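You operate a simulated robot arm through the tools that you are given. There is no shell and no other tool.

Carry out the task below with a simulated robot arm. There is one attempt and no reset: what you move stays moved.

Task
Set the yellow-striped feeder's gap and spring for thin sticks and clear its DOUBLE sign.
Fine: shaker on 4, then press the roller lever to clear it.

The check looks at the end state, three seconds after you hand in, the way a careful person would. Anything else that was tipped, shoved, dropped, spilled or broken makes it a failure.

Robot
A 7-joint arm with a two-finger parallel gripper, fixed in place. Base frame: the origin is at the foot of the arm, x ahead of it, y to its left, z up. Readings come in mm, rad, newtons and seconds.
With the tool pointing down near the work surface it reaches from about 240 to 680 mm from the base axis. Its first joint turns from -1.152 to 1.152 rad. Payload 2.4 kg.
Tool frame: the origin (TCP) lies between the finger pads and is the grasp point; the fingertips stand 30 mm ahead of it; z points along the fingers, y is the line along which they close. Largest opening 94 mm; finger width 28, thickness 10; the body of the gripper, 50 by 96 mm, starts 55 mm behind the TCP.
Orientation is that of the tool frame in the base frame, as [roll, pitch, yaw] about the fixed x, y, z axes, in that order (R = Rz(yaw) Ry(pitch) Rx(roll)). With the fingers straight down and closing along the base's y, the tool's x points along the base's -x, its y along +y and its z along -z.

Tools
- The arm moves only by the tool arm_command. Its argument "moves" is a list of rows, each an object (a shift or turn left out is 0, a gripper value left out holds the last) with "travel": the shift along the base's x, y, z in mm, a list of three; "rot": the turn, a rotation vector about the base's x, y, z in rad, a list of three. In form: [{"travel": [tx, ty, tz], "rot": [rx, ry, rz]}, ...]. A call has 1 to 20 rows; each row is the pose to reach, as a shift and turn from the pose commanded when the call began. "gripper" is the finger opening in mm, from 0 to 94, set as the call begins (left out, the last holds). Rows are played at 5 a second. More than 50 mm and 0.15 rad between two rows, or a gripper value outside its range, and nothing of the call is played. Where a pose cannot be reached the arm comes as near as it can. A force on the tool above 90 N (or 10 N above the force at the start of the call, whichever is more), or a blocked arm, ends the call early, and 0.2 s more pass. Each finger travels about 153 mm/s and halts on what it meets, pressing with about 33 N; the grip force reading is that of the motor and also rises with nothing between the fingers. The clock runs only during rows and for 0.2 s after the last one: add rows that repeat a pose to give the fingers time. It gives the time, the measured TCP pose, the force on the tool (base axes), the opening and the grip force at its end, in the units of the frame above (readings bear some noise), with the torque about the TCP (base axes, N m) and any sound that the robot's microphone picked up.
- Cameras (640 x 400 px; columns grow to the right, rows downward): "scene" is fixed at [48.5, 478.8, 1470]; the picture's right is [-0.66, -0.75, 0.00], its down [-0.39, 0.34, -0.85] and it looks along [0.64, -0.56, -0.52] (base axes); focal length 301 px, centre (320, 200). "wrist" rides on the gripper at [76, 14, -103] in the tool frame; the picture's right is [-0.18, 0.98, 0.00], its down [-0.75, -0.14, -0.64] and it looks along [-0.63, -0.12, 0.77] (tool axes); focal length 243 px, centre (320, 200). There is no depth. A picture from a camera that has moved, and an enlarged one, comes with that camera's place and axes in the base frame and with its lens. The place of the scene camera against the robot may be out by one fixed shift of up to 25 mm in any direction.
- get_image(camera): a new picture of that camera. It takes no simulated time.
- enlarge(camera, box): a new picture of the part [left, top, right, bottom] of that camera's present view, enlarged. It takes no simulated time.
- sign_off(): hands the job in; it is judged then, once.

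Places have to be worked out from the pictures, the camera data and where the tool is seen. Open the gripper and draw the arm clear of the work before you hand the job in, unless the task says otherwise.

The tools are called after "Request:" as name(argument=value, ...) on one line, values as JSON. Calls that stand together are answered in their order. arm_command: Moves the arm, as the interface text tells. Its arguments: {"type":"object","properties":{"moves":{"type":"array","items":{"type":"object","properties":{"travel":{"type":"array","items":{"type":"number"}},"rot":{"type":"array","items":{"type":"number"}}}}},"gripper":{"type":"number"}},"required":["moves"]} The other tools are called the same way: get_image (camera) takes a picture; enlarge (camera, box) takes an enlarged picture of a part of a camera's view; sign_off () hands the job in.

At the start:

```text
clock: 0.0
ee_pos: [346.1, -100.0, 1314.9]
ee_rot: [3.141, -0.001, 3.141]
wrist_force: [0.8, -0.3, 0.8]
moment: [0.01, 0.01, 0.06]
width: 94.0
gripper_force: 0.1
```

scene: 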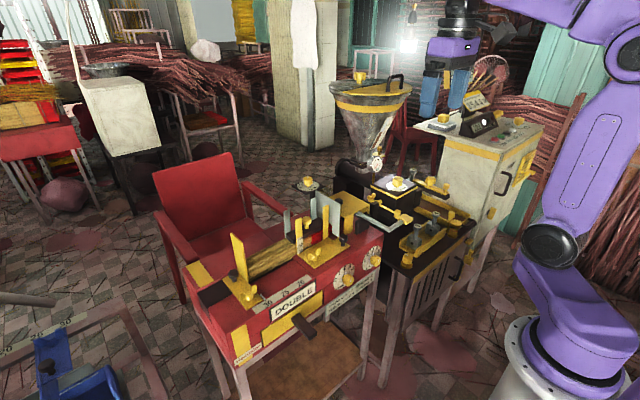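
wrist: 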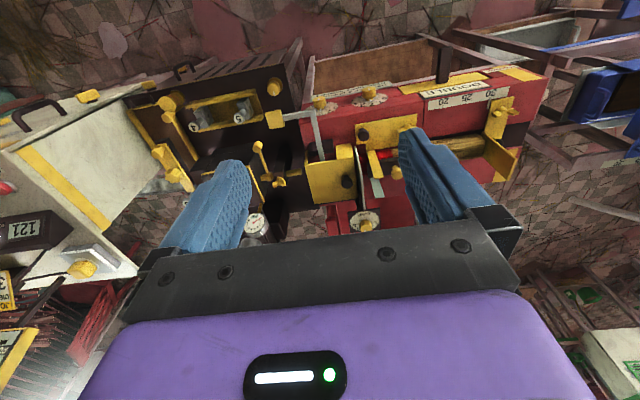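

The scene shows a red table-mounted feeder with a DOUBLE sign, dials and yellow parts. I'll enlarge views to read the labels before I move anything.

Request:
enlarge(camera="scene", box=[180, 170, 400, 390])

Request:
enlarge(camera="scene", box=[320, 60, 560, 280])

Request:
enlarge(camera="wrist", box=[290, 50, 560, 250])

Request:
enlarge(camera="wrist", box=[100, 50, 340, 250])

Request:
enlarge(camera="scene", box=[0, 0, 320, 200])

Request:
enlarge(camera="scene", box=[0, 200, 320, 400])

```text
1.82 times, centred on (290, 280) of scene
camera zoom: at [48.5, 478.8, 1470.0], right [-0.66, -0.75, 0.0], down [-0.39, 0.34, -0.85], along [0.64, -0.56, -0.52], focal length 547 px, centre (374, 54)
```

zoom: 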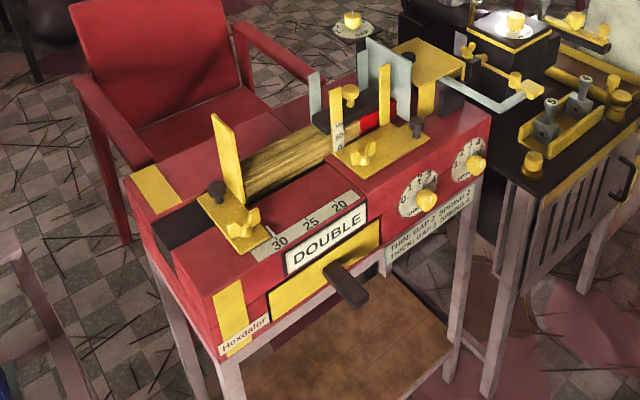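

```text
1.82 times, centred on (440, 170) of scene
camera zoom: at [48.5, 478.8, 1470.0], right [-0.66, -0.75, 0.0], down [-0.39, 0.34, -0.85], along [0.64, -0.56, -0.52], focal length 547 px, centre (102, 254)
```

zoom: 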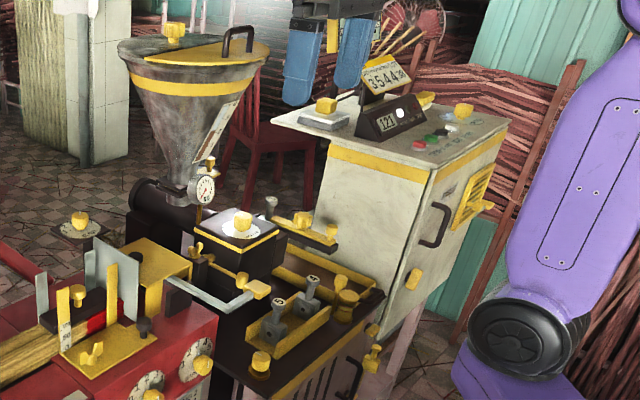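

```text
2.00 times, centred on (425, 150) of wrist
camera zoom: at [269.7, -86.1, 1416.3], right [0.18, 0.98, 0.0], down [0.75, -0.14, 0.64], along [0.63, -0.12, -0.77], focal length 485 px, centre (110, 300)
```

zoom: 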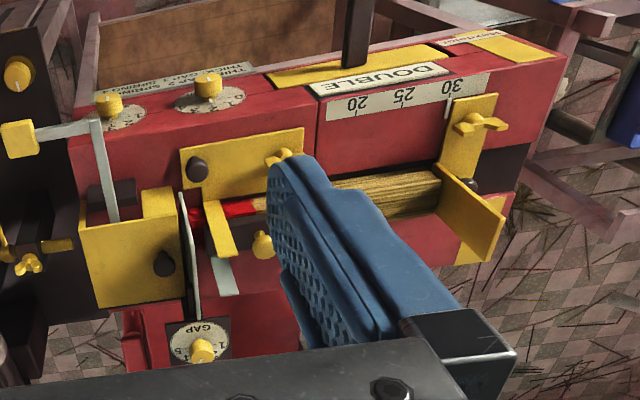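

```text
2.00 times, centred on (220, 150) of wrist
camera zoom: at [269.7, -86.1, 1416.3], right [0.18, 0.98, 0.0], down [0.75, -0.14, 0.64], along [0.63, -0.12, -0.77], focal length 485 px, centre (520, 300)
```

zoom: 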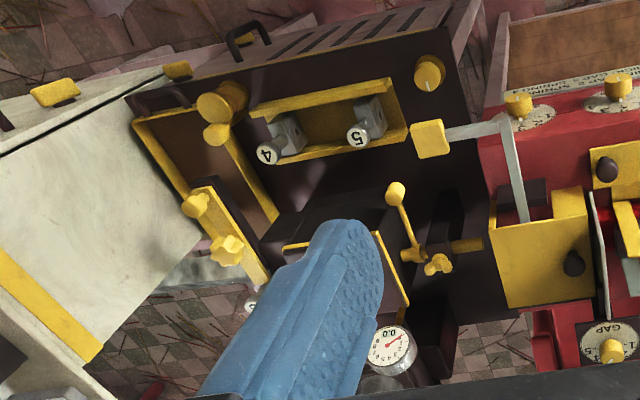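

```text
2.00 times, centred on (160, 100) of scene
camera zoom: at [48.5, 478.8, 1470.0], right [-0.66, -0.75, 0.0], down [-0.39, 0.34, -0.85], along [0.64, -0.56, -0.52], focal length 601 px, centre (640, 400)
```

zoom: 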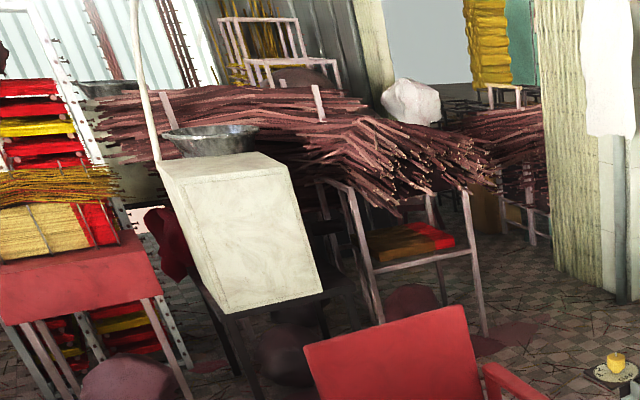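

```text
2.00 times, centred on (160, 300) of scene
camera zoom: at [48.5, 478.8, 1470.0], right [-0.66, -0.75, 0.0], down [-0.39, 0.34, -0.85], along [0.64, -0.56, -0.52], focal length 601 px, centre (640, 0)
```

zoom: 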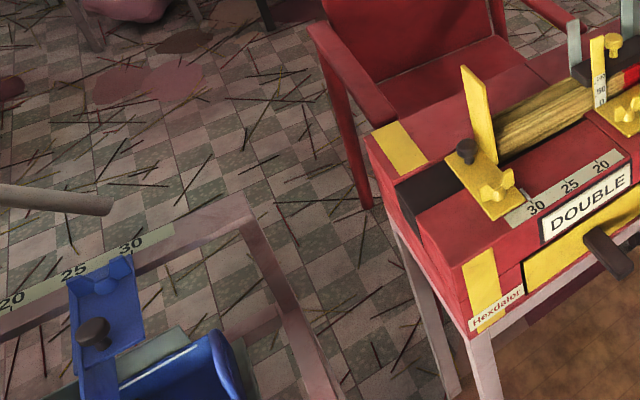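

I'll zoom in closer on the instruction plate, the dials and the DOUBLE sign to read the numbers.

Request:
enlarge(camera="scene", box=[310, 230, 400, 310])

Request:
enlarge(camera="wrist", box=[300, 70, 420, 145])

Request:
enlarge(camera="scene", box=[285, 165, 365, 215])

Request:
enlarge(camera="wrist", box=[330, 190, 410, 240])

Request:
enlarge(camera="scene", box=[220, 220, 340, 370])

Request:
enlarge(camera="scene", box=[420, 70, 560, 170])

```text
5.00 times, centred on (355, 270) of scene
camera zoom: at [48.5, 478.8, 1470.0], right [-0.66, -0.75, 0.0], down [-0.39, 0.34, -0.85], along [0.64, -0.56, -0.52], focal length 1503 px, centre (145, -150)
```

zoom: 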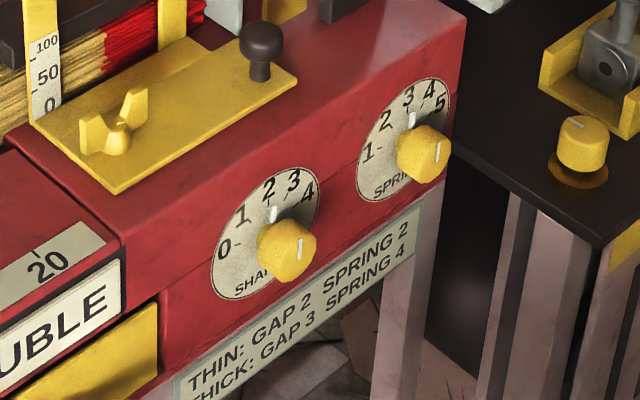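

```text
5.33 times, centred on (360, 108) of wrist
camera zoom: at [269.7, -86.1, 1416.3], right [0.18, 0.98, 0.0], down [0.75, -0.14, 0.64], along [0.63, -0.12, -0.77], focal length 1294 px, centre (107, 693)
```

zoom: 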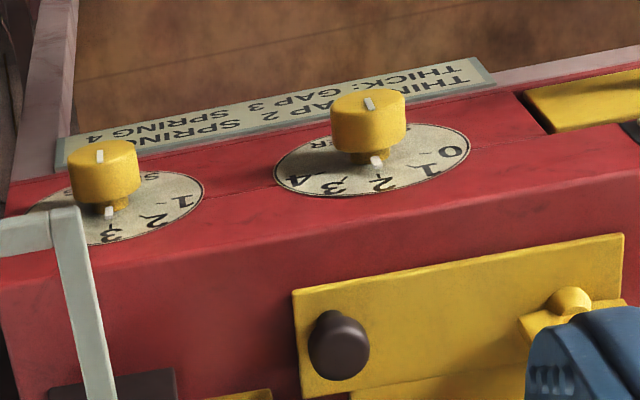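

```text
8.00 times, centred on (325, 190) of scene
camera zoom: at [48.5, 478.8, 1470.0], right [-0.66, -0.75, 0.0], down [-0.39, 0.34, -0.85], along [0.64, -0.56, -0.52], focal length 2405 px, centre (280, 280)
```

zoom: 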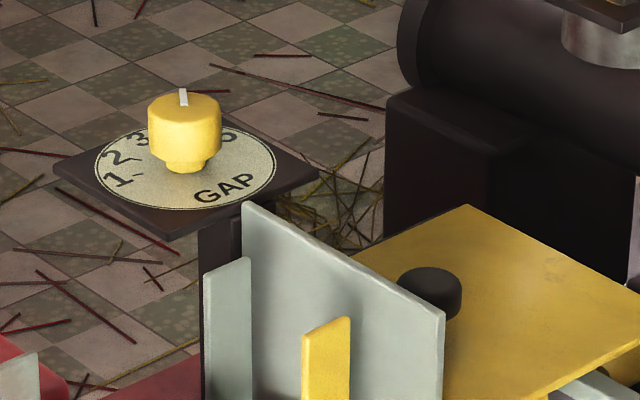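

```text
8.00 times, centred on (370, 215) of wrist
camera zoom: at [269.7, -86.1, 1416.3], right [0.18, 0.98, 0.0], down [0.75, -0.14, 0.64], along [0.63, -0.12, -0.77], focal length 1941 px, centre (-80, 80)
```

zoom: 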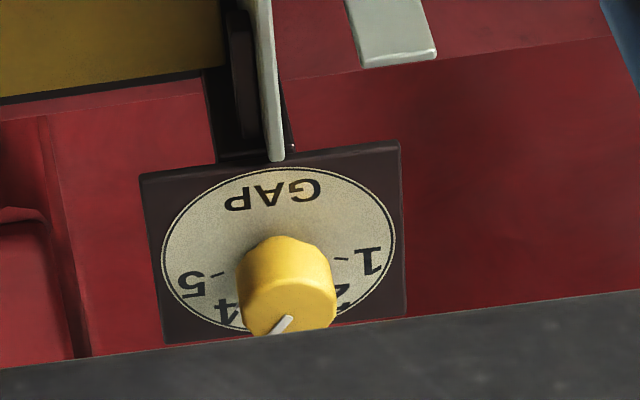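

```text
2.67 times, centred on (280, 295) of scene
camera zoom: at [48.5, 478.8, 1470.0], right [-0.66, -0.75, 0.0], down [-0.39, 0.34, -0.85], along [0.64, -0.56, -0.52], focal length 802 px, centre (427, -53)
```

zoom: 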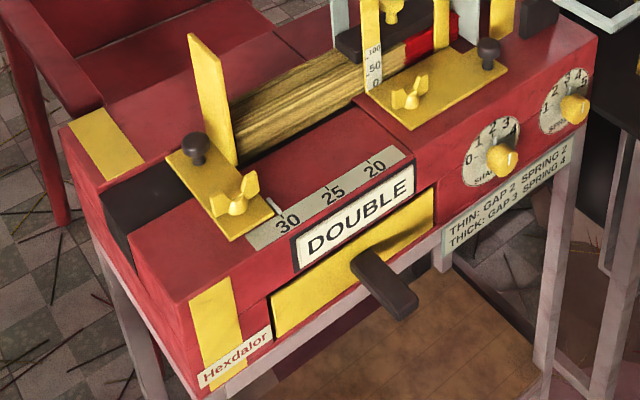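

```text
4.00 times, centred on (490, 120) of scene
camera zoom: at [48.5, 478.8, 1470.0], right [-0.66, -0.75, 0.0], down [-0.39, 0.34, -0.85], along [0.64, -0.56, -0.52], focal length 1203 px, centre (-360, 520)
```

zoom: 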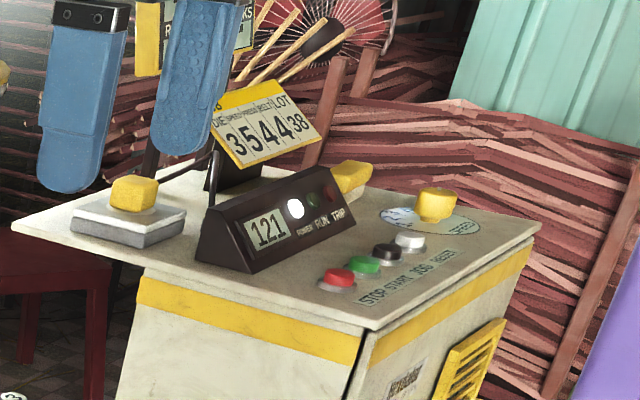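

The plate reads THIN: GAP 2 SPRING 2. Right now the shaker points at about 2, the spring at about 3 and the gap at 3–4. Next I'll look closely at the lever candidates and the other signs.

Request:
enlarge(camera="scene", box=[340, 170, 430, 240])

Request:
enlarge(camera="scene", box=[290, 175, 360, 225])

Request:
enlarge(camera="scene", box=[380, 40, 540, 140])

Request:
enlarge(camera="wrist", box=[260, 80, 420, 180])

Request:
enlarge(camera="wrist", box=[400, 60, 560, 160])

Request:
enlarge(camera="scene", box=[400, 170, 490, 280])

```text
5.71 times, centred on (385, 205) of scene
camera zoom: at [48.5, 478.8, 1470.0], right [-0.66, -0.75, 0.0], down [-0.39, 0.34, -0.85], along [0.64, -0.56, -0.52], focal length 1718 px, centre (-51, 171)
```

zoom: 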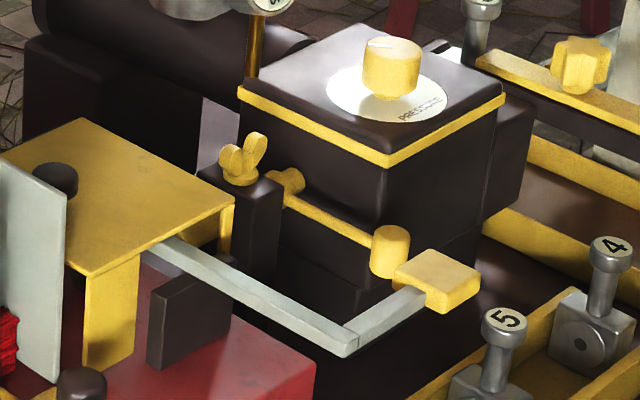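

```text
8.00 times, centred on (325, 200) of scene
camera zoom: at [48.5, 478.8, 1470.0], right [-0.66, -0.75, 0.0], down [-0.39, 0.34, -0.85], along [0.64, -0.56, -0.52], focal length 2405 px, centre (280, 200)
```

zoom: 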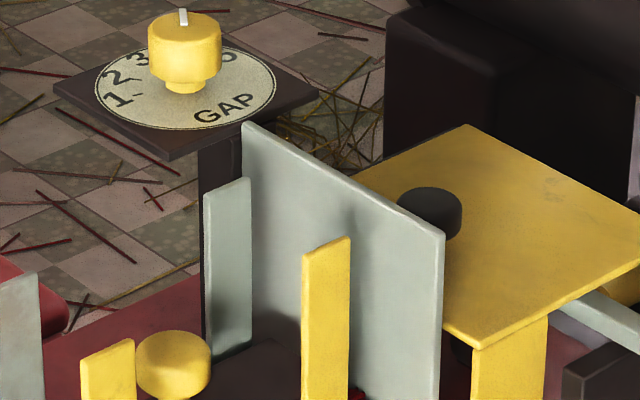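

```text
4.00 times, centred on (460, 90) of scene
camera zoom: at [48.5, 478.8, 1470.0], right [-0.66, -0.75, 0.0], down [-0.39, 0.34, -0.85], along [0.64, -0.56, -0.52], focal length 1203 px, centre (-240, 640)
```

zoom: 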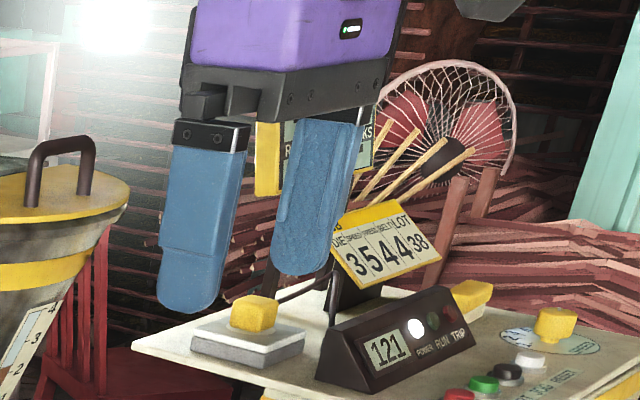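

```text
4.00 times, centred on (340, 130) of wrist
camera zoom: at [269.7, -86.1, 1416.3], right [0.18, 0.98, 0.0], down [0.75, -0.14, 0.64], along [0.63, -0.12, -0.77], focal length 970 px, centre (240, 480)
```

zoom: 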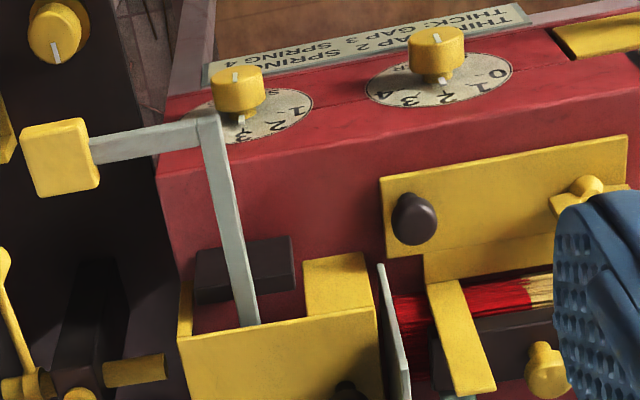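

```text
4.00 times, centred on (480, 110) of wrist
camera zoom: at [269.7, -86.1, 1416.3], right [0.18, 0.98, 0.0], down [0.75, -0.14, 0.64], along [0.63, -0.12, -0.77], focal length 970 px, centre (-320, 560)
```

zoom: 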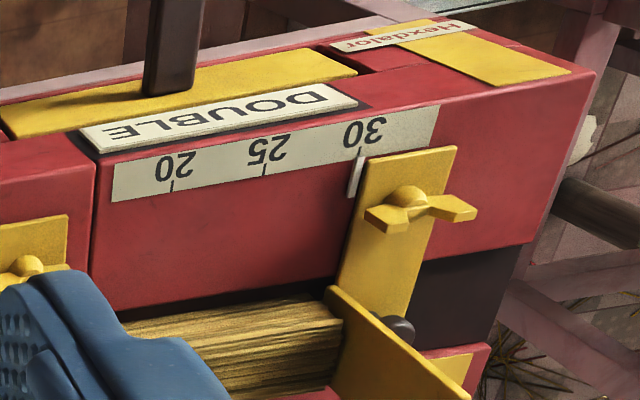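

```text
3.64 times, centred on (445, 225) of scene
camera zoom: at [48.5, 478.8, 1470.0], right [-0.66, -0.75, 0.0], down [-0.39, 0.34, -0.85], along [0.64, -0.56, -0.52], focal length 1093 px, centre (-134, 109)
```

zoom: 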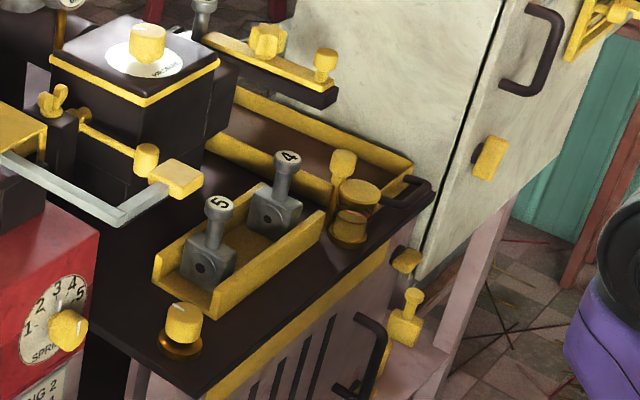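

The roller lever is most likely the grey L-bar with a yellow pad, which comes out from under the yellow roller cover. By triangulation the pad is near (440, -212, 930), the front knobs near x 461 and z 793, and the gap knob near (718, -56, 990). I'll move back a little and tilt the tool to get a wrist-camera view of the front face.

Request:
arm_command(moves=[{"travel": [-10, 20, -25], "rot": [0, -0.1, 0]}, {"travel": [-20, 40, -50], "rot": [0, -0.2, 0]}, {"travel": [-30, 60, -75], "rot": [0, -0.3, 0]}, {"travel": [-40, 80, -100], "rot": [0, -0.4, 0]}, {"travel": [-46, 100, -115], "rot": [0, -0.5, 0]}, {"travel": [-46, 100, -115], "rot": [0, -0.6, 0]}, {"travel": [-46, 100, -115], "rot": [0, -0.6, 0]}], gripper=94)

```text
clock: 1.6
ee_pos: [302.0, -1.7, 1200.5]
ee_rot: [3.141, 0.6, 3.14]
wrist_force: [0.2, -0.2, -0.2]
moment: [0.02, 0.01, -0.03]
width: 94.1
gripper_force: 0.0
```

The move went cleanly. I'll check both cameras from this pose.

Request:
get_image(camera="wrist")

Request:
get_image(camera="scene")

```text
taken
camera wrist: at [180.1, 13.5, 1240.8], right [0.15, 0.98, 0.1], down [0.26, -0.14, 0.96], along [0.95, -0.12, -0.28], focal length 243 px, centre (320, 200)
```

wrist: 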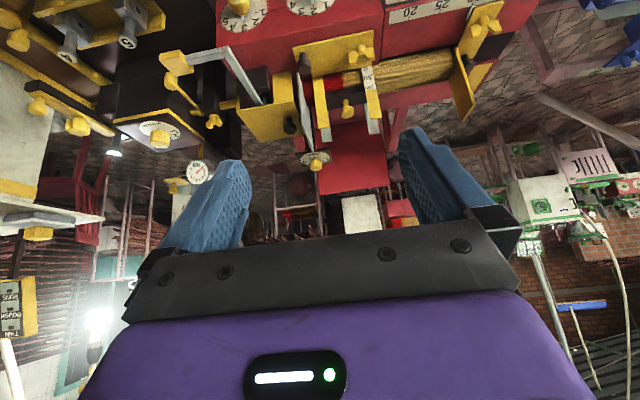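

```text
taken
```

scene: 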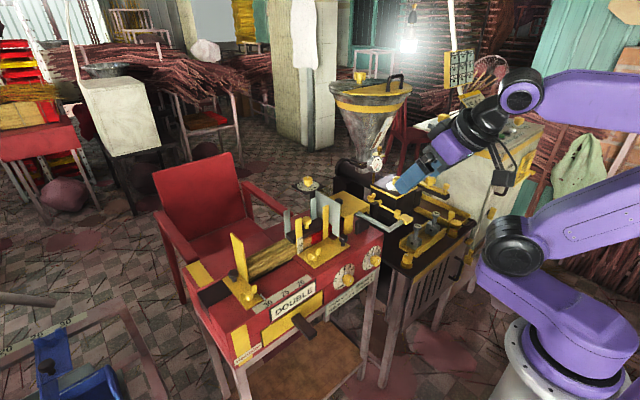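

A notice board at the back is now visible from the scene camera. I'll read it, and zoom in on the gap dial and the lever from the wrist camera.

Request:
enlarge(camera="scene", box=[430, 40, 500, 110])

Request:
enlarge(camera="wrist", box=[150, 20, 390, 180])

Request:
enlarge(camera="wrist", box=[0, 260, 60, 350])

Request:
enlarge(camera="wrist", box=[285, 140, 345, 180])

```text
5.71 times, centred on (465, 75) of scene
camera zoom: at [48.5, 478.8, 1470.0], right [-0.66, -0.75, 0.0], down [-0.39, 0.34, -0.85], along [0.64, -0.56, -0.52], focal length 1718 px, centre (-509, 914)
```

zoom: 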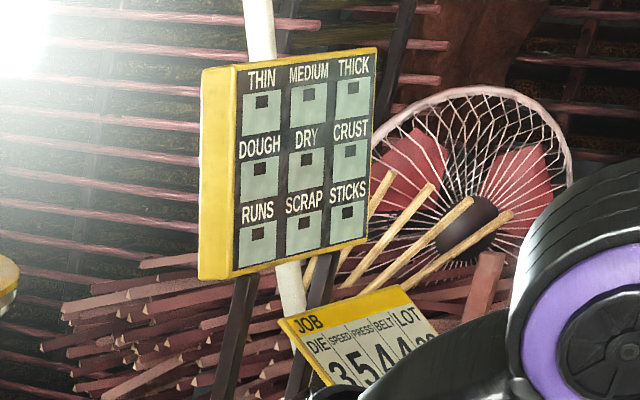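

```text
2.50 times, centred on (270, 100) of wrist
camera zoom: at [180.1, 13.5, 1240.8], right [0.15, 0.98, 0.1], down [0.26, -0.14, 0.96], along [0.95, -0.12, -0.28], focal length 606 px, centre (445, 450)
```

zoom: 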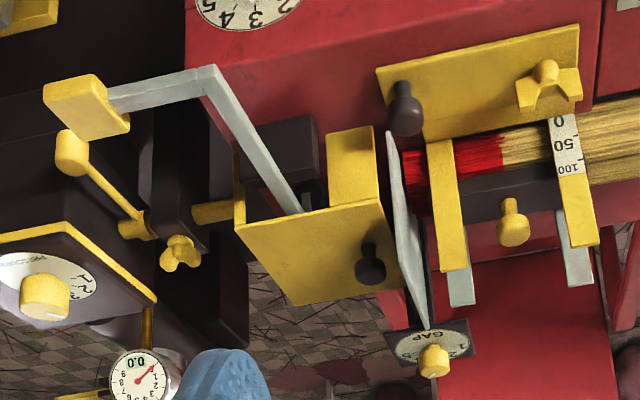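

```text
4.44 times, centred on (30, 305) of wrist
camera zoom: at [180.1, 13.5, 1240.8], right [0.15, 0.98, 0.1], down [0.26, -0.14, 0.96], along [0.95, -0.12, -0.28], focal length 1078 px, centre (1609, -267)
```

zoom: 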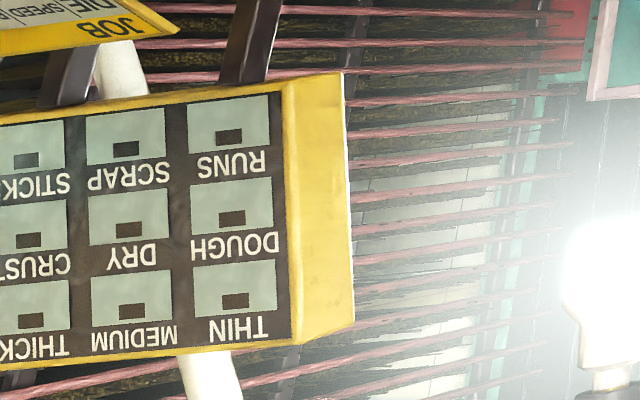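

```text
10.00 times, centred on (315, 160) of wrist
camera zoom: at [180.1, 13.5, 1240.8], right [0.15, 0.98, 0.1], down [0.26, -0.14, 0.96], along [0.95, -0.12, -0.28], focal length 2426 px, centre (370, 600)
```

zoom: 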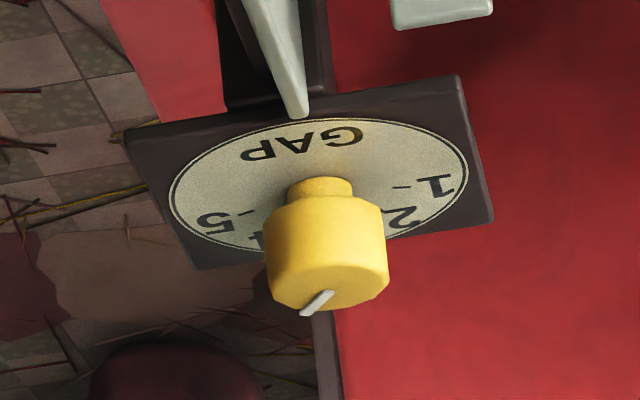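

The board at the back has only category pockets, so it doesn't matter for this job. Next I'll go over the gap dial at a safe height, with the tool vertical, to read it from above.

Request:
arm_command(moves=[{"travel": [40, -5, 10], "rot": [0, 0.1, 0]}, {"travel": [80, -10, 20], "rot": [0, 0.2, 0]}, {"travel": [120, -15, 30], "rot": [0, 0.3, 0]}, {"travel": [160, -20, 40], "rot": [0, 0.4, 0]}, {"travel": [200, -25, 50], "rot": [0, 0.5, 0]}, {"travel": [240, -30, 50], "rot": [0, 0.6, 0]}, {"travel": [260, -30, 50], "rot": [0, 0.6, 0]}, {"travel": [260, -30, 50], "rot": [0, 0.6, 0]}])

Request:
get_image(camera="wrist")

Request:
get_image(camera="scene")

```text
clock: 3.4
ee_pos: [561.2, -29.4, 1252.3]
ee_rot: [3.141, -0.003, 3.138]
wrist_force: [0.5, 0.6, 0.0]
moment: [0.01, 0.03, -0.03]
width: 93.8
gripper_force: 0.0
```

```text
taken
camera wrist: at [484.0, -15.4, 1354.0], right [0.19, 0.98, 0.0], down [0.75, -0.14, 0.64], along [0.63, -0.12, -0.77], focal length 243 px, centre (320, 200)
```

wrist: 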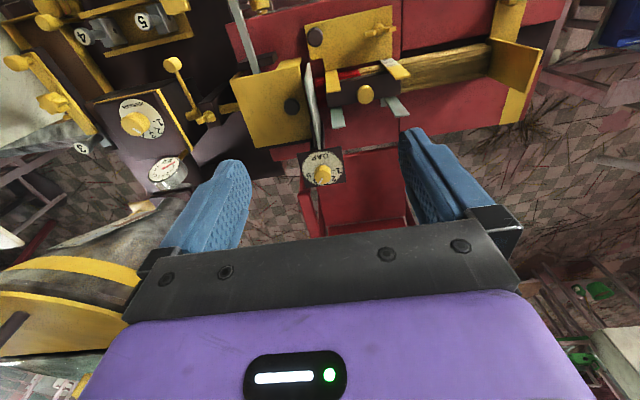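

```text
taken
```

scene: 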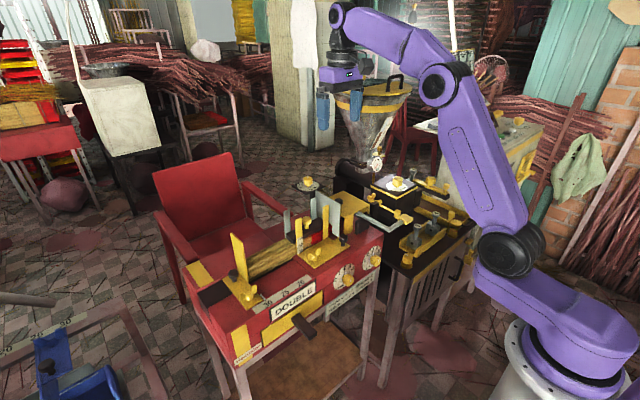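

The gap dial shows up right where I predicted, so my estimate of its position holds. I'll zoom in to read the pointer.

Request:
enlarge(camera="wrist", box=[290, 140, 360, 195])

Request:
enlarge(camera="wrist", box=[220, 0, 420, 190])

Request:
enlarge(camera="scene", box=[290, 60, 350, 200])

```text
7.27 times, centred on (325, 168) of wrist
camera zoom: at [484.0, -15.4, 1354.0], right [0.19, 0.98, 0.0], down [0.75, -0.14, 0.64], along [0.63, -0.12, -0.77], focal length 1764 px, centre (284, 436)
```

zoom: 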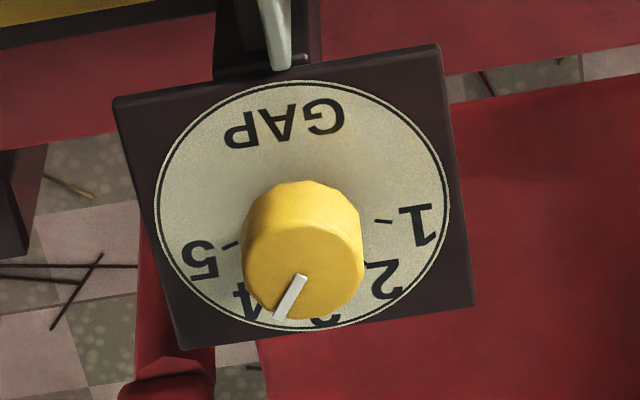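

```text
2.11 times, centred on (320, 95) of wrist
camera zoom: at [484.0, -15.4, 1354.0], right [0.19, 0.98, 0.0], down [0.75, -0.14, 0.64], along [0.63, -0.12, -0.77], focal length 511 px, centre (320, 421)
```

zoom: 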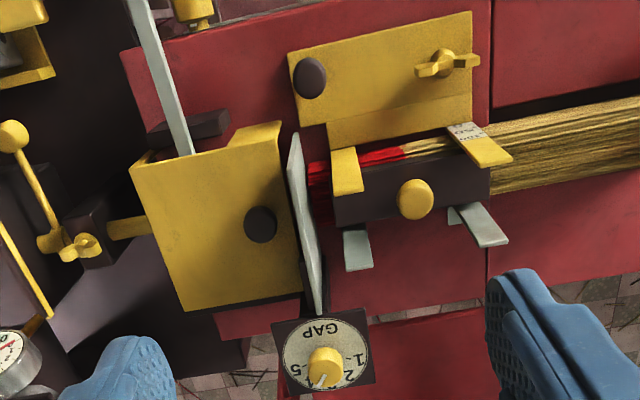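

```text
2.86 times, centred on (320, 130) of scene
camera zoom: at [48.5, 478.8, 1470.0], right [-0.66, -0.75, 0.0], down [-0.39, 0.34, -0.85], along [0.64, -0.56, -0.52], focal length 859 px, centre (320, 400)
```

zoom: 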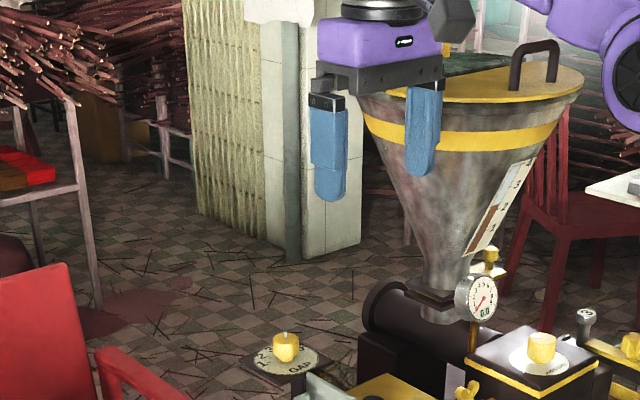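

By triangulation the gap knob's top is at (723, -57, 1000), it is about 30 mm across, and the dial face is at z≈972. The pointer sits near 4 (about -30°), with 2 at about +34°. I'll move above the knob with the tool pre-turned clockwise, and check that it's within reach.

Request:
arm_command(moves=[{"travel": [27, -4.5, -22], "rot": [0, 0, -0.095]}, {"travel": [54, -9, -43], "rot": [0, 0, -0.19]}, {"travel": [81, -13.5, -65], "rot": [0, 0, -0.285]}, {"travel": [109, -18, -87], "rot": [0, 0, -0.38]}, {"travel": [136, -22.5, -108], "rot": [0, 0, -0.475]}, {"travel": [163, -27, -130], "rot": [0, 0, -0.57]}, {"travel": [163, -27, -130], "rot": [0, 0, -0.57]}, {"travel": [163, -27, -130], "rot": [0, 0, -0.57]}], gripper=60)

Request:
get_image(camera="wrist")

Request:
get_image(camera="scene")

```text
clock: 5.2
ee_pos: [661.7, -25.2, 1113.3]
ee_rot: [3.141, 0.0, 2.568]
wrist_force: [-1.0, 0.0, 0.6]
moment: [-0.02, 0.0, -0.01]
width: 59.9
gripper_force: 0.1
out of reach, approached as far as the arm can: row 3, 4, 5, 6, 7, 8
```

```text
taken
camera wrist: at [604.7, 28.6, 1215.9], right [0.69, 0.73, 0.0], down [0.56, -0.53, 0.64], along [0.47, -0.44, -0.77], focal length 243 px, centre (320, 200)
```

wrist: 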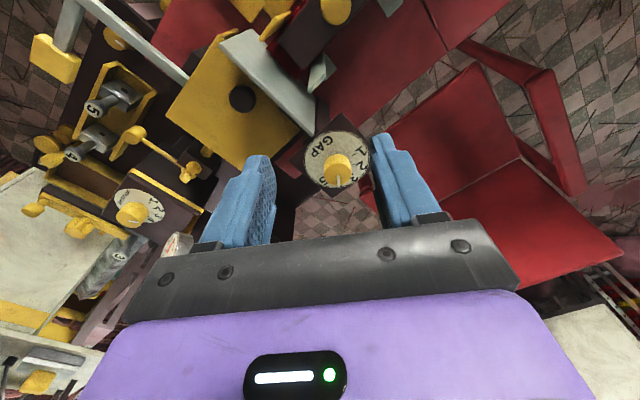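

```text
taken
```

scene: 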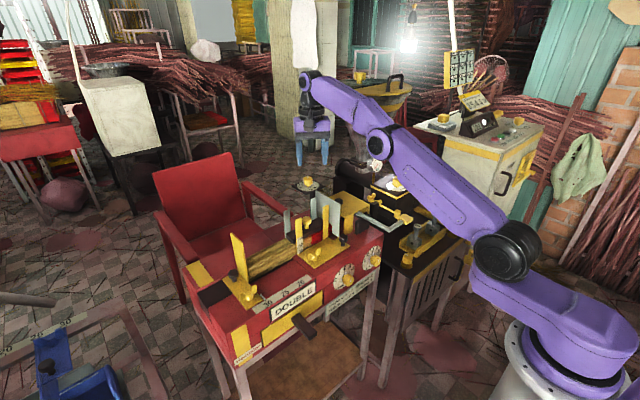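

With the tool vertical, reach ends at about x≈662, so I need to lean the tool outward to get to the gap knob. I'll back off and undo the yaw first, which will also show which base the relative commands use.

Request:
arm_command(moves=[{"travel": [-25, 4, 15], "rot": [0, 0, 0.14]}, {"travel": [-50, 8, 30], "rot": [0, 0, 0.28]}, {"travel": [-75, 12, 45], "rot": [0, 0, 0.42]}, {"travel": [-103, 17, 60], "rot": [0, 0, 0.57]}, {"travel": [-103, 17, 60], "rot": [0, 0, 0.57]}])

```text
clock: 6.4
ee_pos: [557.1, -8.2, 1175.0]
ee_rot: [-3.14, 0.0, -3.14]
wrist_force: [0.5, 0.1, -0.1]
moment: [0.0, 0.04, 0.0]
width: 60.2
gripper_force: 0.1
```

Relative commands start from the clipped pose, so I'm now at about (557, -8, 1175) with yaw back to zero. I'll lean the tool 0.5 rad outward and test reach toward the gap knob, staying above it.

Request:
arm_command(moves=[{"travel": [30, -10, -10], "rot": [0, -0.1, 0]}, {"travel": [60, -20, -20], "rot": [0, -0.2, 0]}, {"travel": [90, -30, -35], "rot": [0, -0.3, 0]}, {"travel": [120, -40, -50], "rot": [0, -0.4, 0]}, {"travel": [150, -49, -65], "rot": [0, -0.5, 0]}, {"travel": [166, -49, -75], "rot": [0, -0.5, 0]}, {"travel": [166, -49, -75], "rot": [0, -0.5, 0]}])

Request:
get_image(camera="wrist")

Request:
get_image(camera="scene")

```text
clock: 8.0
ee_pos: [726.0, -59.7, 1097.2]
ee_rot: [3.141, 0.502, 3.14]
wrist_force: [0.3, -0.6, 0.1]
moment: [0.0, 0.0, -0.02]
width: 59.6
gripper_force: 0.0
```

```text
taken
camera wrist: at [608.4, -45.9, 1150.5], right [0.16, 0.98, 0.09], down [0.35, -0.14, 0.93], along [0.92, -0.12, -0.37], focal length 243 px, centre (320, 200)
```

wrist: 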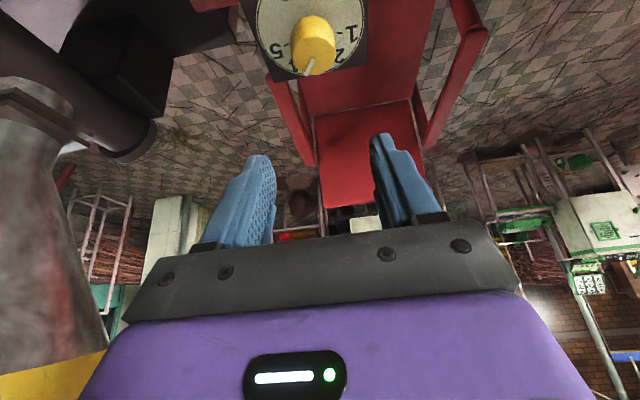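

```text
taken
```

scene: 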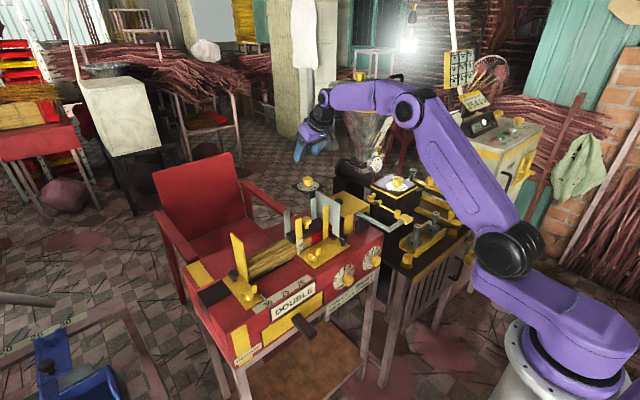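

The leaned pose is reachable. I'll zoom in on the gap dial from here to refine the knob's position and the pointer angle.

Request:
enlarge(camera="wrist", box=[245, 0, 375, 85])

```text
4.71 times, centred on (310, 42) of wrist
camera zoom: at [608.4, -45.9, 1150.5], right [0.16, 0.98, 0.09], down [0.35, -0.14, 0.93], along [0.92, -0.12, -0.37], focal length 1142 px, centre (367, 941)
```

zoom: 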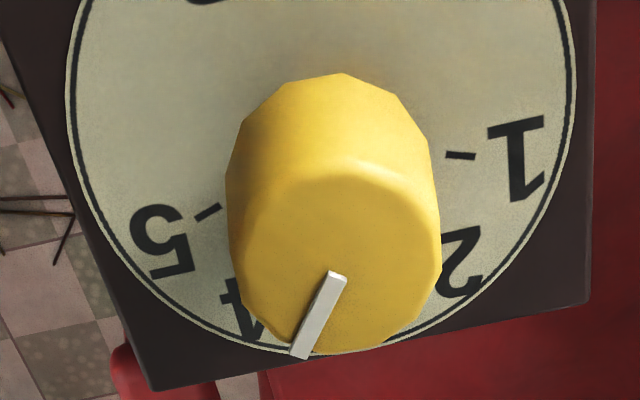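

From this view the gap knob's axis is at (723, -56.5) with its top at z=1000. The pointer is at -34°, which is exactly 4, and label 2 is at about +35°, so I need roughly 70° counter-clockwise. I'll do it as two 35° turns, lowering part way first with the tool pre-turned -17.5°.

Request:
arm_command(moves=[{"travel": [-2, 1.3, -10], "rot": [0, 0, -0.1]}, {"travel": [-4, 2.6, -25], "rot": [0, 0, -0.2]}, {"travel": [-6.6, 4, -40], "rot": [0, 0, -0.305]}, {"travel": [-6.6, 4, -52], "rot": [0, 0, -0.305]}, {"travel": [-6.6, 4, -52], "rot": [0, 0, -0.305]}], gripper=60)

Request:
get_image(camera="wrist")

Request:
enlarge(camera="scene", box=[270, 120, 370, 220])

```text
clock: 9.2
ee_pos: [718.8, -56.6, 1045.4]
ee_rot: [3.141, 0.5, 2.835]
wrist_force: [0.6, 0.5, -0.3]
moment: [0.0, -0.02, 0.01]
width: 60.0
gripper_force: 0.1
```

```text
taken
camera wrist: at [611.8, -9.1, 1099.0], right [0.45, 0.89, 0.09], down [0.29, -0.24, 0.92], along [0.84, -0.39, -0.37], focal length 243 px, centre (320, 200)
```

wrist: 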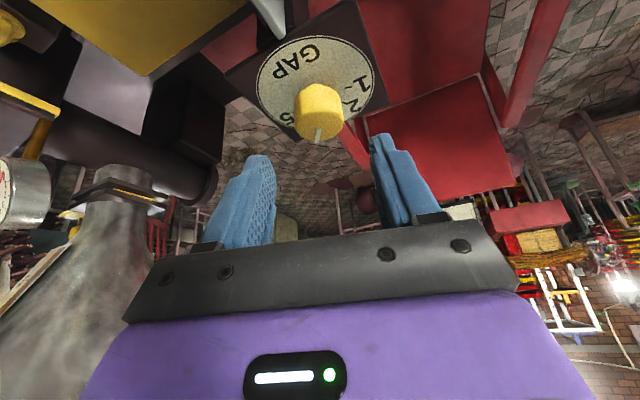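

```text
4.00 times, centred on (320, 170) of scene
camera zoom: at [48.5, 478.8, 1470.0], right [-0.66, -0.75, 0.0], down [-0.39, 0.34, -0.85], along [0.64, -0.56, -0.52], focal length 1203 px, centre (320, 320)
```

zoom: 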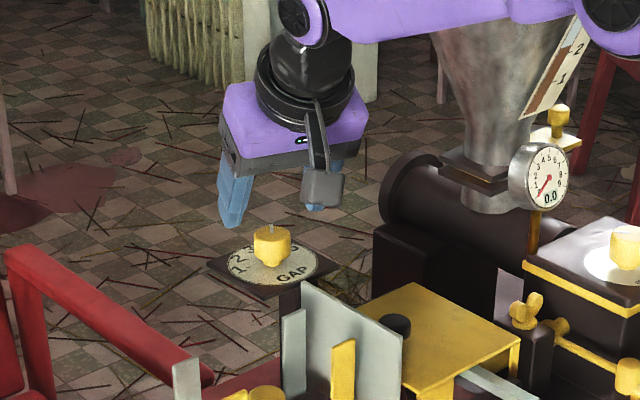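

The tool reads (718.6, -57, 1045), about 45 mm above the knob top. I'll zoom in to check that the knob is centred between the fingers.

Request:
enlarge(camera="wrist", box=[230, 40, 410, 160])

```text
3.33 times, centred on (320, 100) of wrist
camera zoom: at [611.8, -9.1, 1099.0], right [0.45, 0.89, 0.09], down [0.29, -0.24, 0.92], along [0.84, -0.39, -0.37], focal length 809 px, centre (320, 533)
```

zoom: 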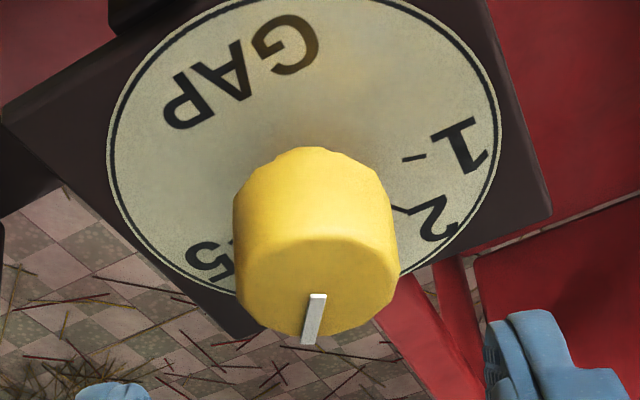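

The knob sits about 2 mm off the finger mid-plane in +y. I'll shift for that and lower to z≈1011 with the gripper open, watching the force.

Request:
arm_command(moves=[{"travel": [0.7, 2, -10]}, {"travel": [0.7, 2, -20]}, {"travel": [0.7, 2, -28]}, {"travel": [0.7, 2, -34]}, {"travel": [0.7, 2, -34]}], gripper=60)

Request:
get_image(camera="wrist")

Request:
enlarge(camera="scene", box=[280, 150, 340, 200])

```text
clock: 10.4
ee_pos: [717.9, -56.2, 1013.3]
ee_rot: [-3.141, 0.501, 2.834]
wrist_force: [-1.1, -0.2, -0.5]
moment: [0.02, 0.0, -0.03]
width: 60.1
gripper_force: 0.1
```

```text
taken
camera wrist: at [610.4, -6.3, 1066.9], right [0.45, 0.89, 0.09], down [0.29, -0.24, 0.92], along [0.84, -0.39, -0.37], focal length 243 px, centre (320, 200)
```

wrist: 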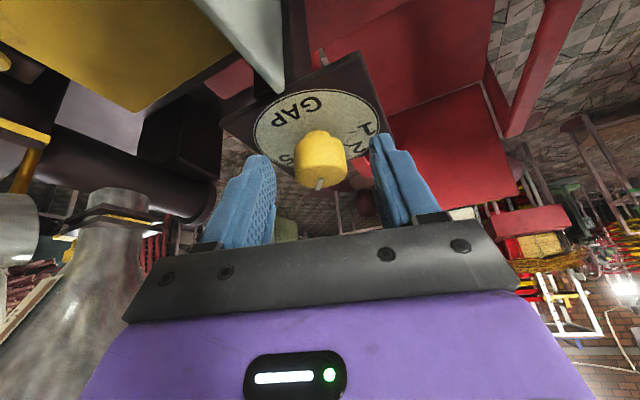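

```text
8.00 times, centred on (310, 175) of scene
camera zoom: at [48.5, 478.8, 1470.0], right [-0.66, -0.75, 0.0], down [-0.39, 0.34, -0.85], along [0.64, -0.56, -0.52], focal length 2405 px, centre (400, 400)
```

zoom: 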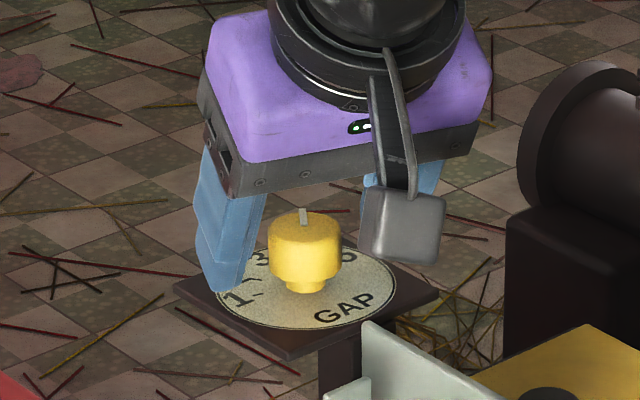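

The knob is centred between the fingertips, and they are about 8 mm above the dial face. I'll close on the knob and hold still.

Request:
arm_command(moves=[{"travel": [0, 0, 0]}, {"travel": [0, 0, 0]}, {"travel": [0, 0, 0]}], gripper=10)

Request:
get_image(camera="wrist")

```text
clock: 11.2
ee_pos: [717.2, -54.3, 1014.1]
ee_rot: [3.141, 0.499, 2.836]
wrist_force: [1.8, 2.9, -2.6]
moment: [-0.14, -0.55, 0.01]
width: 28.3
gripper_force: 45.3
```

```text
taken
camera wrist: at [610.5, -5.8, 1066.8], right [0.45, 0.89, 0.09], down [0.29, -0.24, 0.92], along [0.84, -0.39, -0.37], focal length 243 px, centre (320, 200)
```

wrist: 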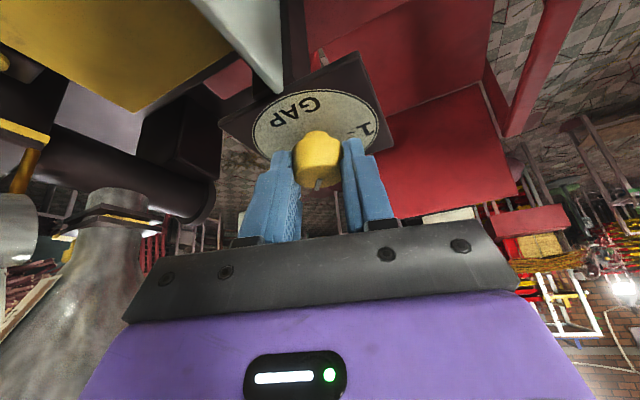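

The grip is firm at a width of 28.3 mm. I'll turn 35° counter-clockwise about the knob's axis, with the TCP following a small arc because it sits about 7 mm short of the axis.

Request:
arm_command(moves=[{"travel": [-0.16, -0.59, 0], "rot": [0, 0, 0.087]}, {"travel": [-0.26, -1.19, 0], "rot": [0, 0, 0.174]}, {"travel": [-0.32, -1.79, 0], "rot": [0, 0, 0.261]}, {"travel": [-0.32, -2.4, 0], "rot": [0, 0, 0.348]}, {"travel": [-0.26, -3.02, 0], "rot": [0, 0, 0.436]}, {"travel": [-0.16, -3.62, 0], "rot": [0, 0, 0.523]}, {"travel": [0, -4.2, 0], "rot": [0, 0, 0.61]}, {"travel": [0, -4.2, 0], "rot": [0, 0, 0.61]}])

Request:
get_image(camera="wrist")

Request:
enlarge(camera="scene", box=[280, 150, 340, 200])

```text
clock: 13.0
ee_pos: [717.6, -57.3, 1014.1]
ee_rot: [3.139, 0.5, -2.834]
wrist_force: [-6.4, 14.3, 3.0]
moment: [0.54, -1.18, 0.08]
width: 28.3
gripper_force: 45.3
```

```text
taken
camera wrist: at [602.1, -78.5, 1066.9], right [-0.14, 0.99, 0.09], down [0.38, -0.03, 0.92], along [0.91, 0.17, -0.37], focal length 243 px, centre (320, 200)
```

wrist: 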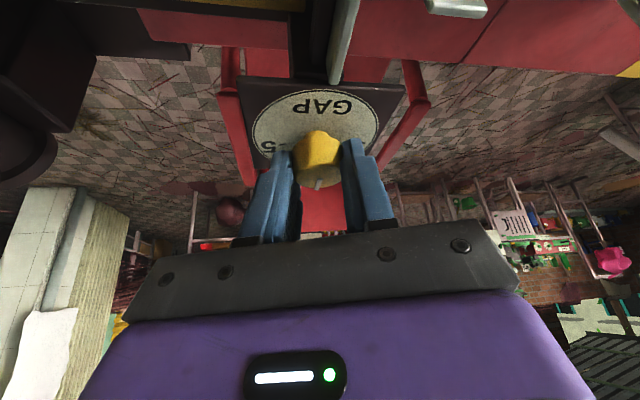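

```text
8.00 times, centred on (310, 175) of scene
camera zoom: at [48.2, 479.2, 1469.8], right [-0.66, -0.75, 0.0], down [-0.39, 0.34, -0.85], along [0.64, -0.56, -0.52], focal length 2405 px, centre (400, 400)
```

zoom: 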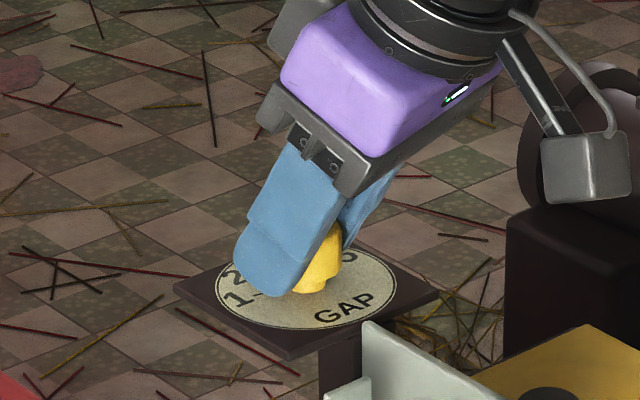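

The pointer turned together with the gripper, with a mild side force of 14 N. I'll open, back up a little and swing the tool back for the second half-turn.

Request:
arm_command(moves=[{"travel": [0, 0, 0]}, {"travel": [0, 0, 0]}, {"travel": [0, 0, 15]}, {"travel": [0, 0, 30]}, {"travel": [0, 0, 30]}], gripper=60)

Request:
get_image(camera="wrist")

Request:
enlarge(camera="wrist", box=[230, 50, 410, 170])

```text
clock: 14.2
ee_pos: [718.8, -60.6, 1042.4]
ee_rot: [-3.141, 0.499, -2.837]
wrist_force: [0.2, -0.1, -0.6]
moment: [0.0, 0.0, 0.02]
width: 60.0
gripper_force: 0.0
```

```text
taken
camera wrist: at [602.7, -82.1, 1095.5], right [-0.14, 0.99, 0.09], down [0.38, -0.03, 0.92], along [0.91, 0.16, -0.37], focal length 243 px, centre (320, 200)
```

wrist: 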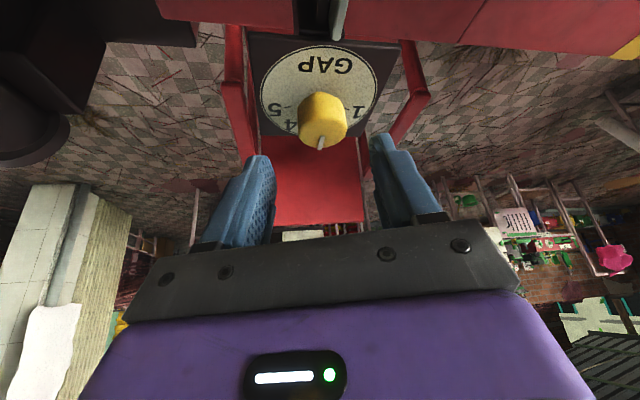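

```text
3.33 times, centred on (320, 110) of wrist
camera zoom: at [602.7, -82.1, 1095.5], right [-0.14, 0.99, 0.09], down [0.38, -0.03, 0.92], along [0.91, 0.16, -0.37], focal length 809 px, centre (320, 500)
```

zoom: 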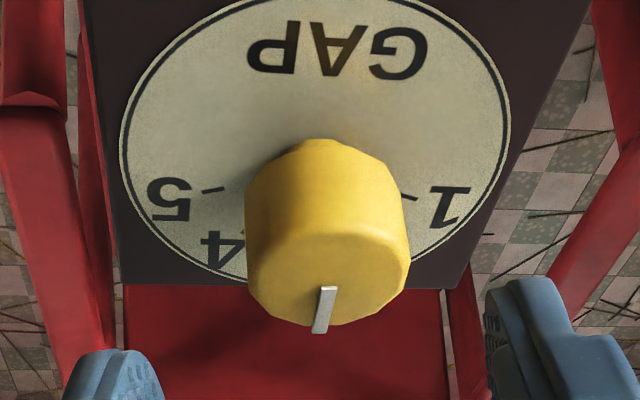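

The pointer now sits at 3 (about +1°), so the turn tracked exactly. I'll swing the tool back to -17.5° and lower again for the second 35°.

Request:
arm_command(moves=[{"travel": [0, 1.2, 0], "rot": [0, 0, -0.122]}, {"travel": [0, 2.4, 0], "rot": [0, 0, -0.244]}, {"travel": [0.1, 3.6, 0], "rot": [0, 0, -0.366]}, {"travel": [0.2, 4.9, 0], "rot": [0, 0, -0.488]}, {"travel": [0.3, 6.2, 0], "rot": [0, 0, -0.61]}, {"travel": [0.3, 6.2, -12], "rot": [0, 0, -0.61]}, {"travel": [0.3, 6.2, -22], "rot": [0, 0, -0.61]}, {"travel": [0.3, 6.2, -29], "rot": [0, 0, -0.61]}, {"travel": [0.3, 6.2, -29], "rot": [0, 0, -0.61]}], gripper=60)

Request:
get_image(camera="wrist")

```text
clock: 16.2
ee_pos: [717.3, -53.2, 1013.1]
ee_rot: [-3.141, 0.499, 2.834]
wrist_force: [-0.3, -0.3, -0.1]
moment: [0.01, 0.0, -0.05]
width: 59.8
gripper_force: 0.2
```

```text
taken
camera wrist: at [610.2, -4.5, 1065.9], right [0.45, 0.89, 0.09], down [0.29, -0.24, 0.92], along [0.84, -0.39, -0.37], focal length 243 px, centre (320, 200)
```

wrist: 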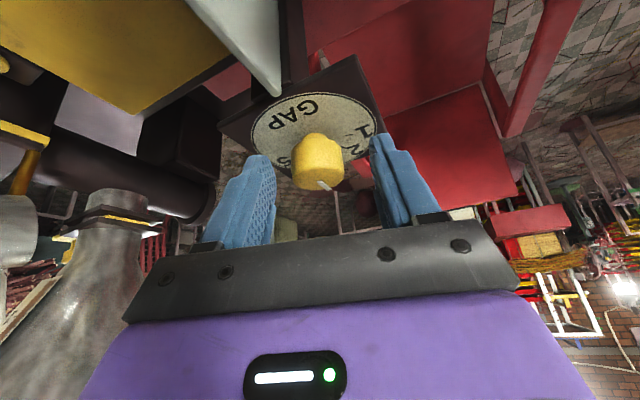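

The knob is centred again. I'll close, then turn about 34° counter-clockwise to bring the pointer to 2.

Request:
arm_command(moves=[{"travel": [0, 0, 0]}, {"travel": [0, 0, 0]}, {"travel": [0, 0, 0]}, {"travel": [-0.14, -0.5, 0], "rot": [0, 0, 0.085]}, {"travel": [-0.22, -1.0, 0], "rot": [0, 0, 0.17]}, {"travel": [-0.28, -1.5, 0], "rot": [0, 0, 0.255]}, {"travel": [-0.28, -2.0, 0], "rot": [0, 0, 0.34]}, {"travel": [-0.22, -2.6, 0], "rot": [0, 0, 0.425]}, {"travel": [-0.14, -3.1, 0], "rot": [0, 0, 0.51]}, {"travel": [0, -3.6, 0], "rot": [0, 0, 0.595]}, {"travel": [0, -3.6, 0], "rot": [0, 0, 0.595]}], gripper=10)

Request:
get_image(camera="wrist")

```text
clock: 18.6
ee_pos: [717.9, -56.8, 1012.7]
ee_rot: [3.14, 0.498, -2.849]
wrist_force: [-14.9, -1.3, -1.3]
moment: [-0.53, 0.84, 0.03]
width: 28.5
gripper_force: 45.1
```

```text
taken
camera wrist: at [601.2, -76.5, 1066.2], right [-0.13, 0.99, 0.09], down [0.38, -0.03, 0.92], along [0.92, 0.15, -0.37], focal length 243 px, centre (320, 200)
```

wrist: 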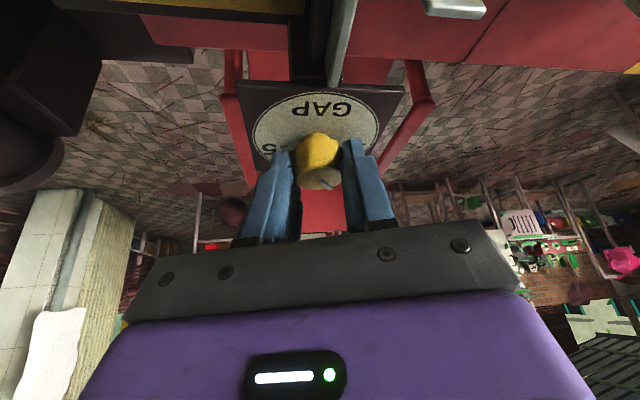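

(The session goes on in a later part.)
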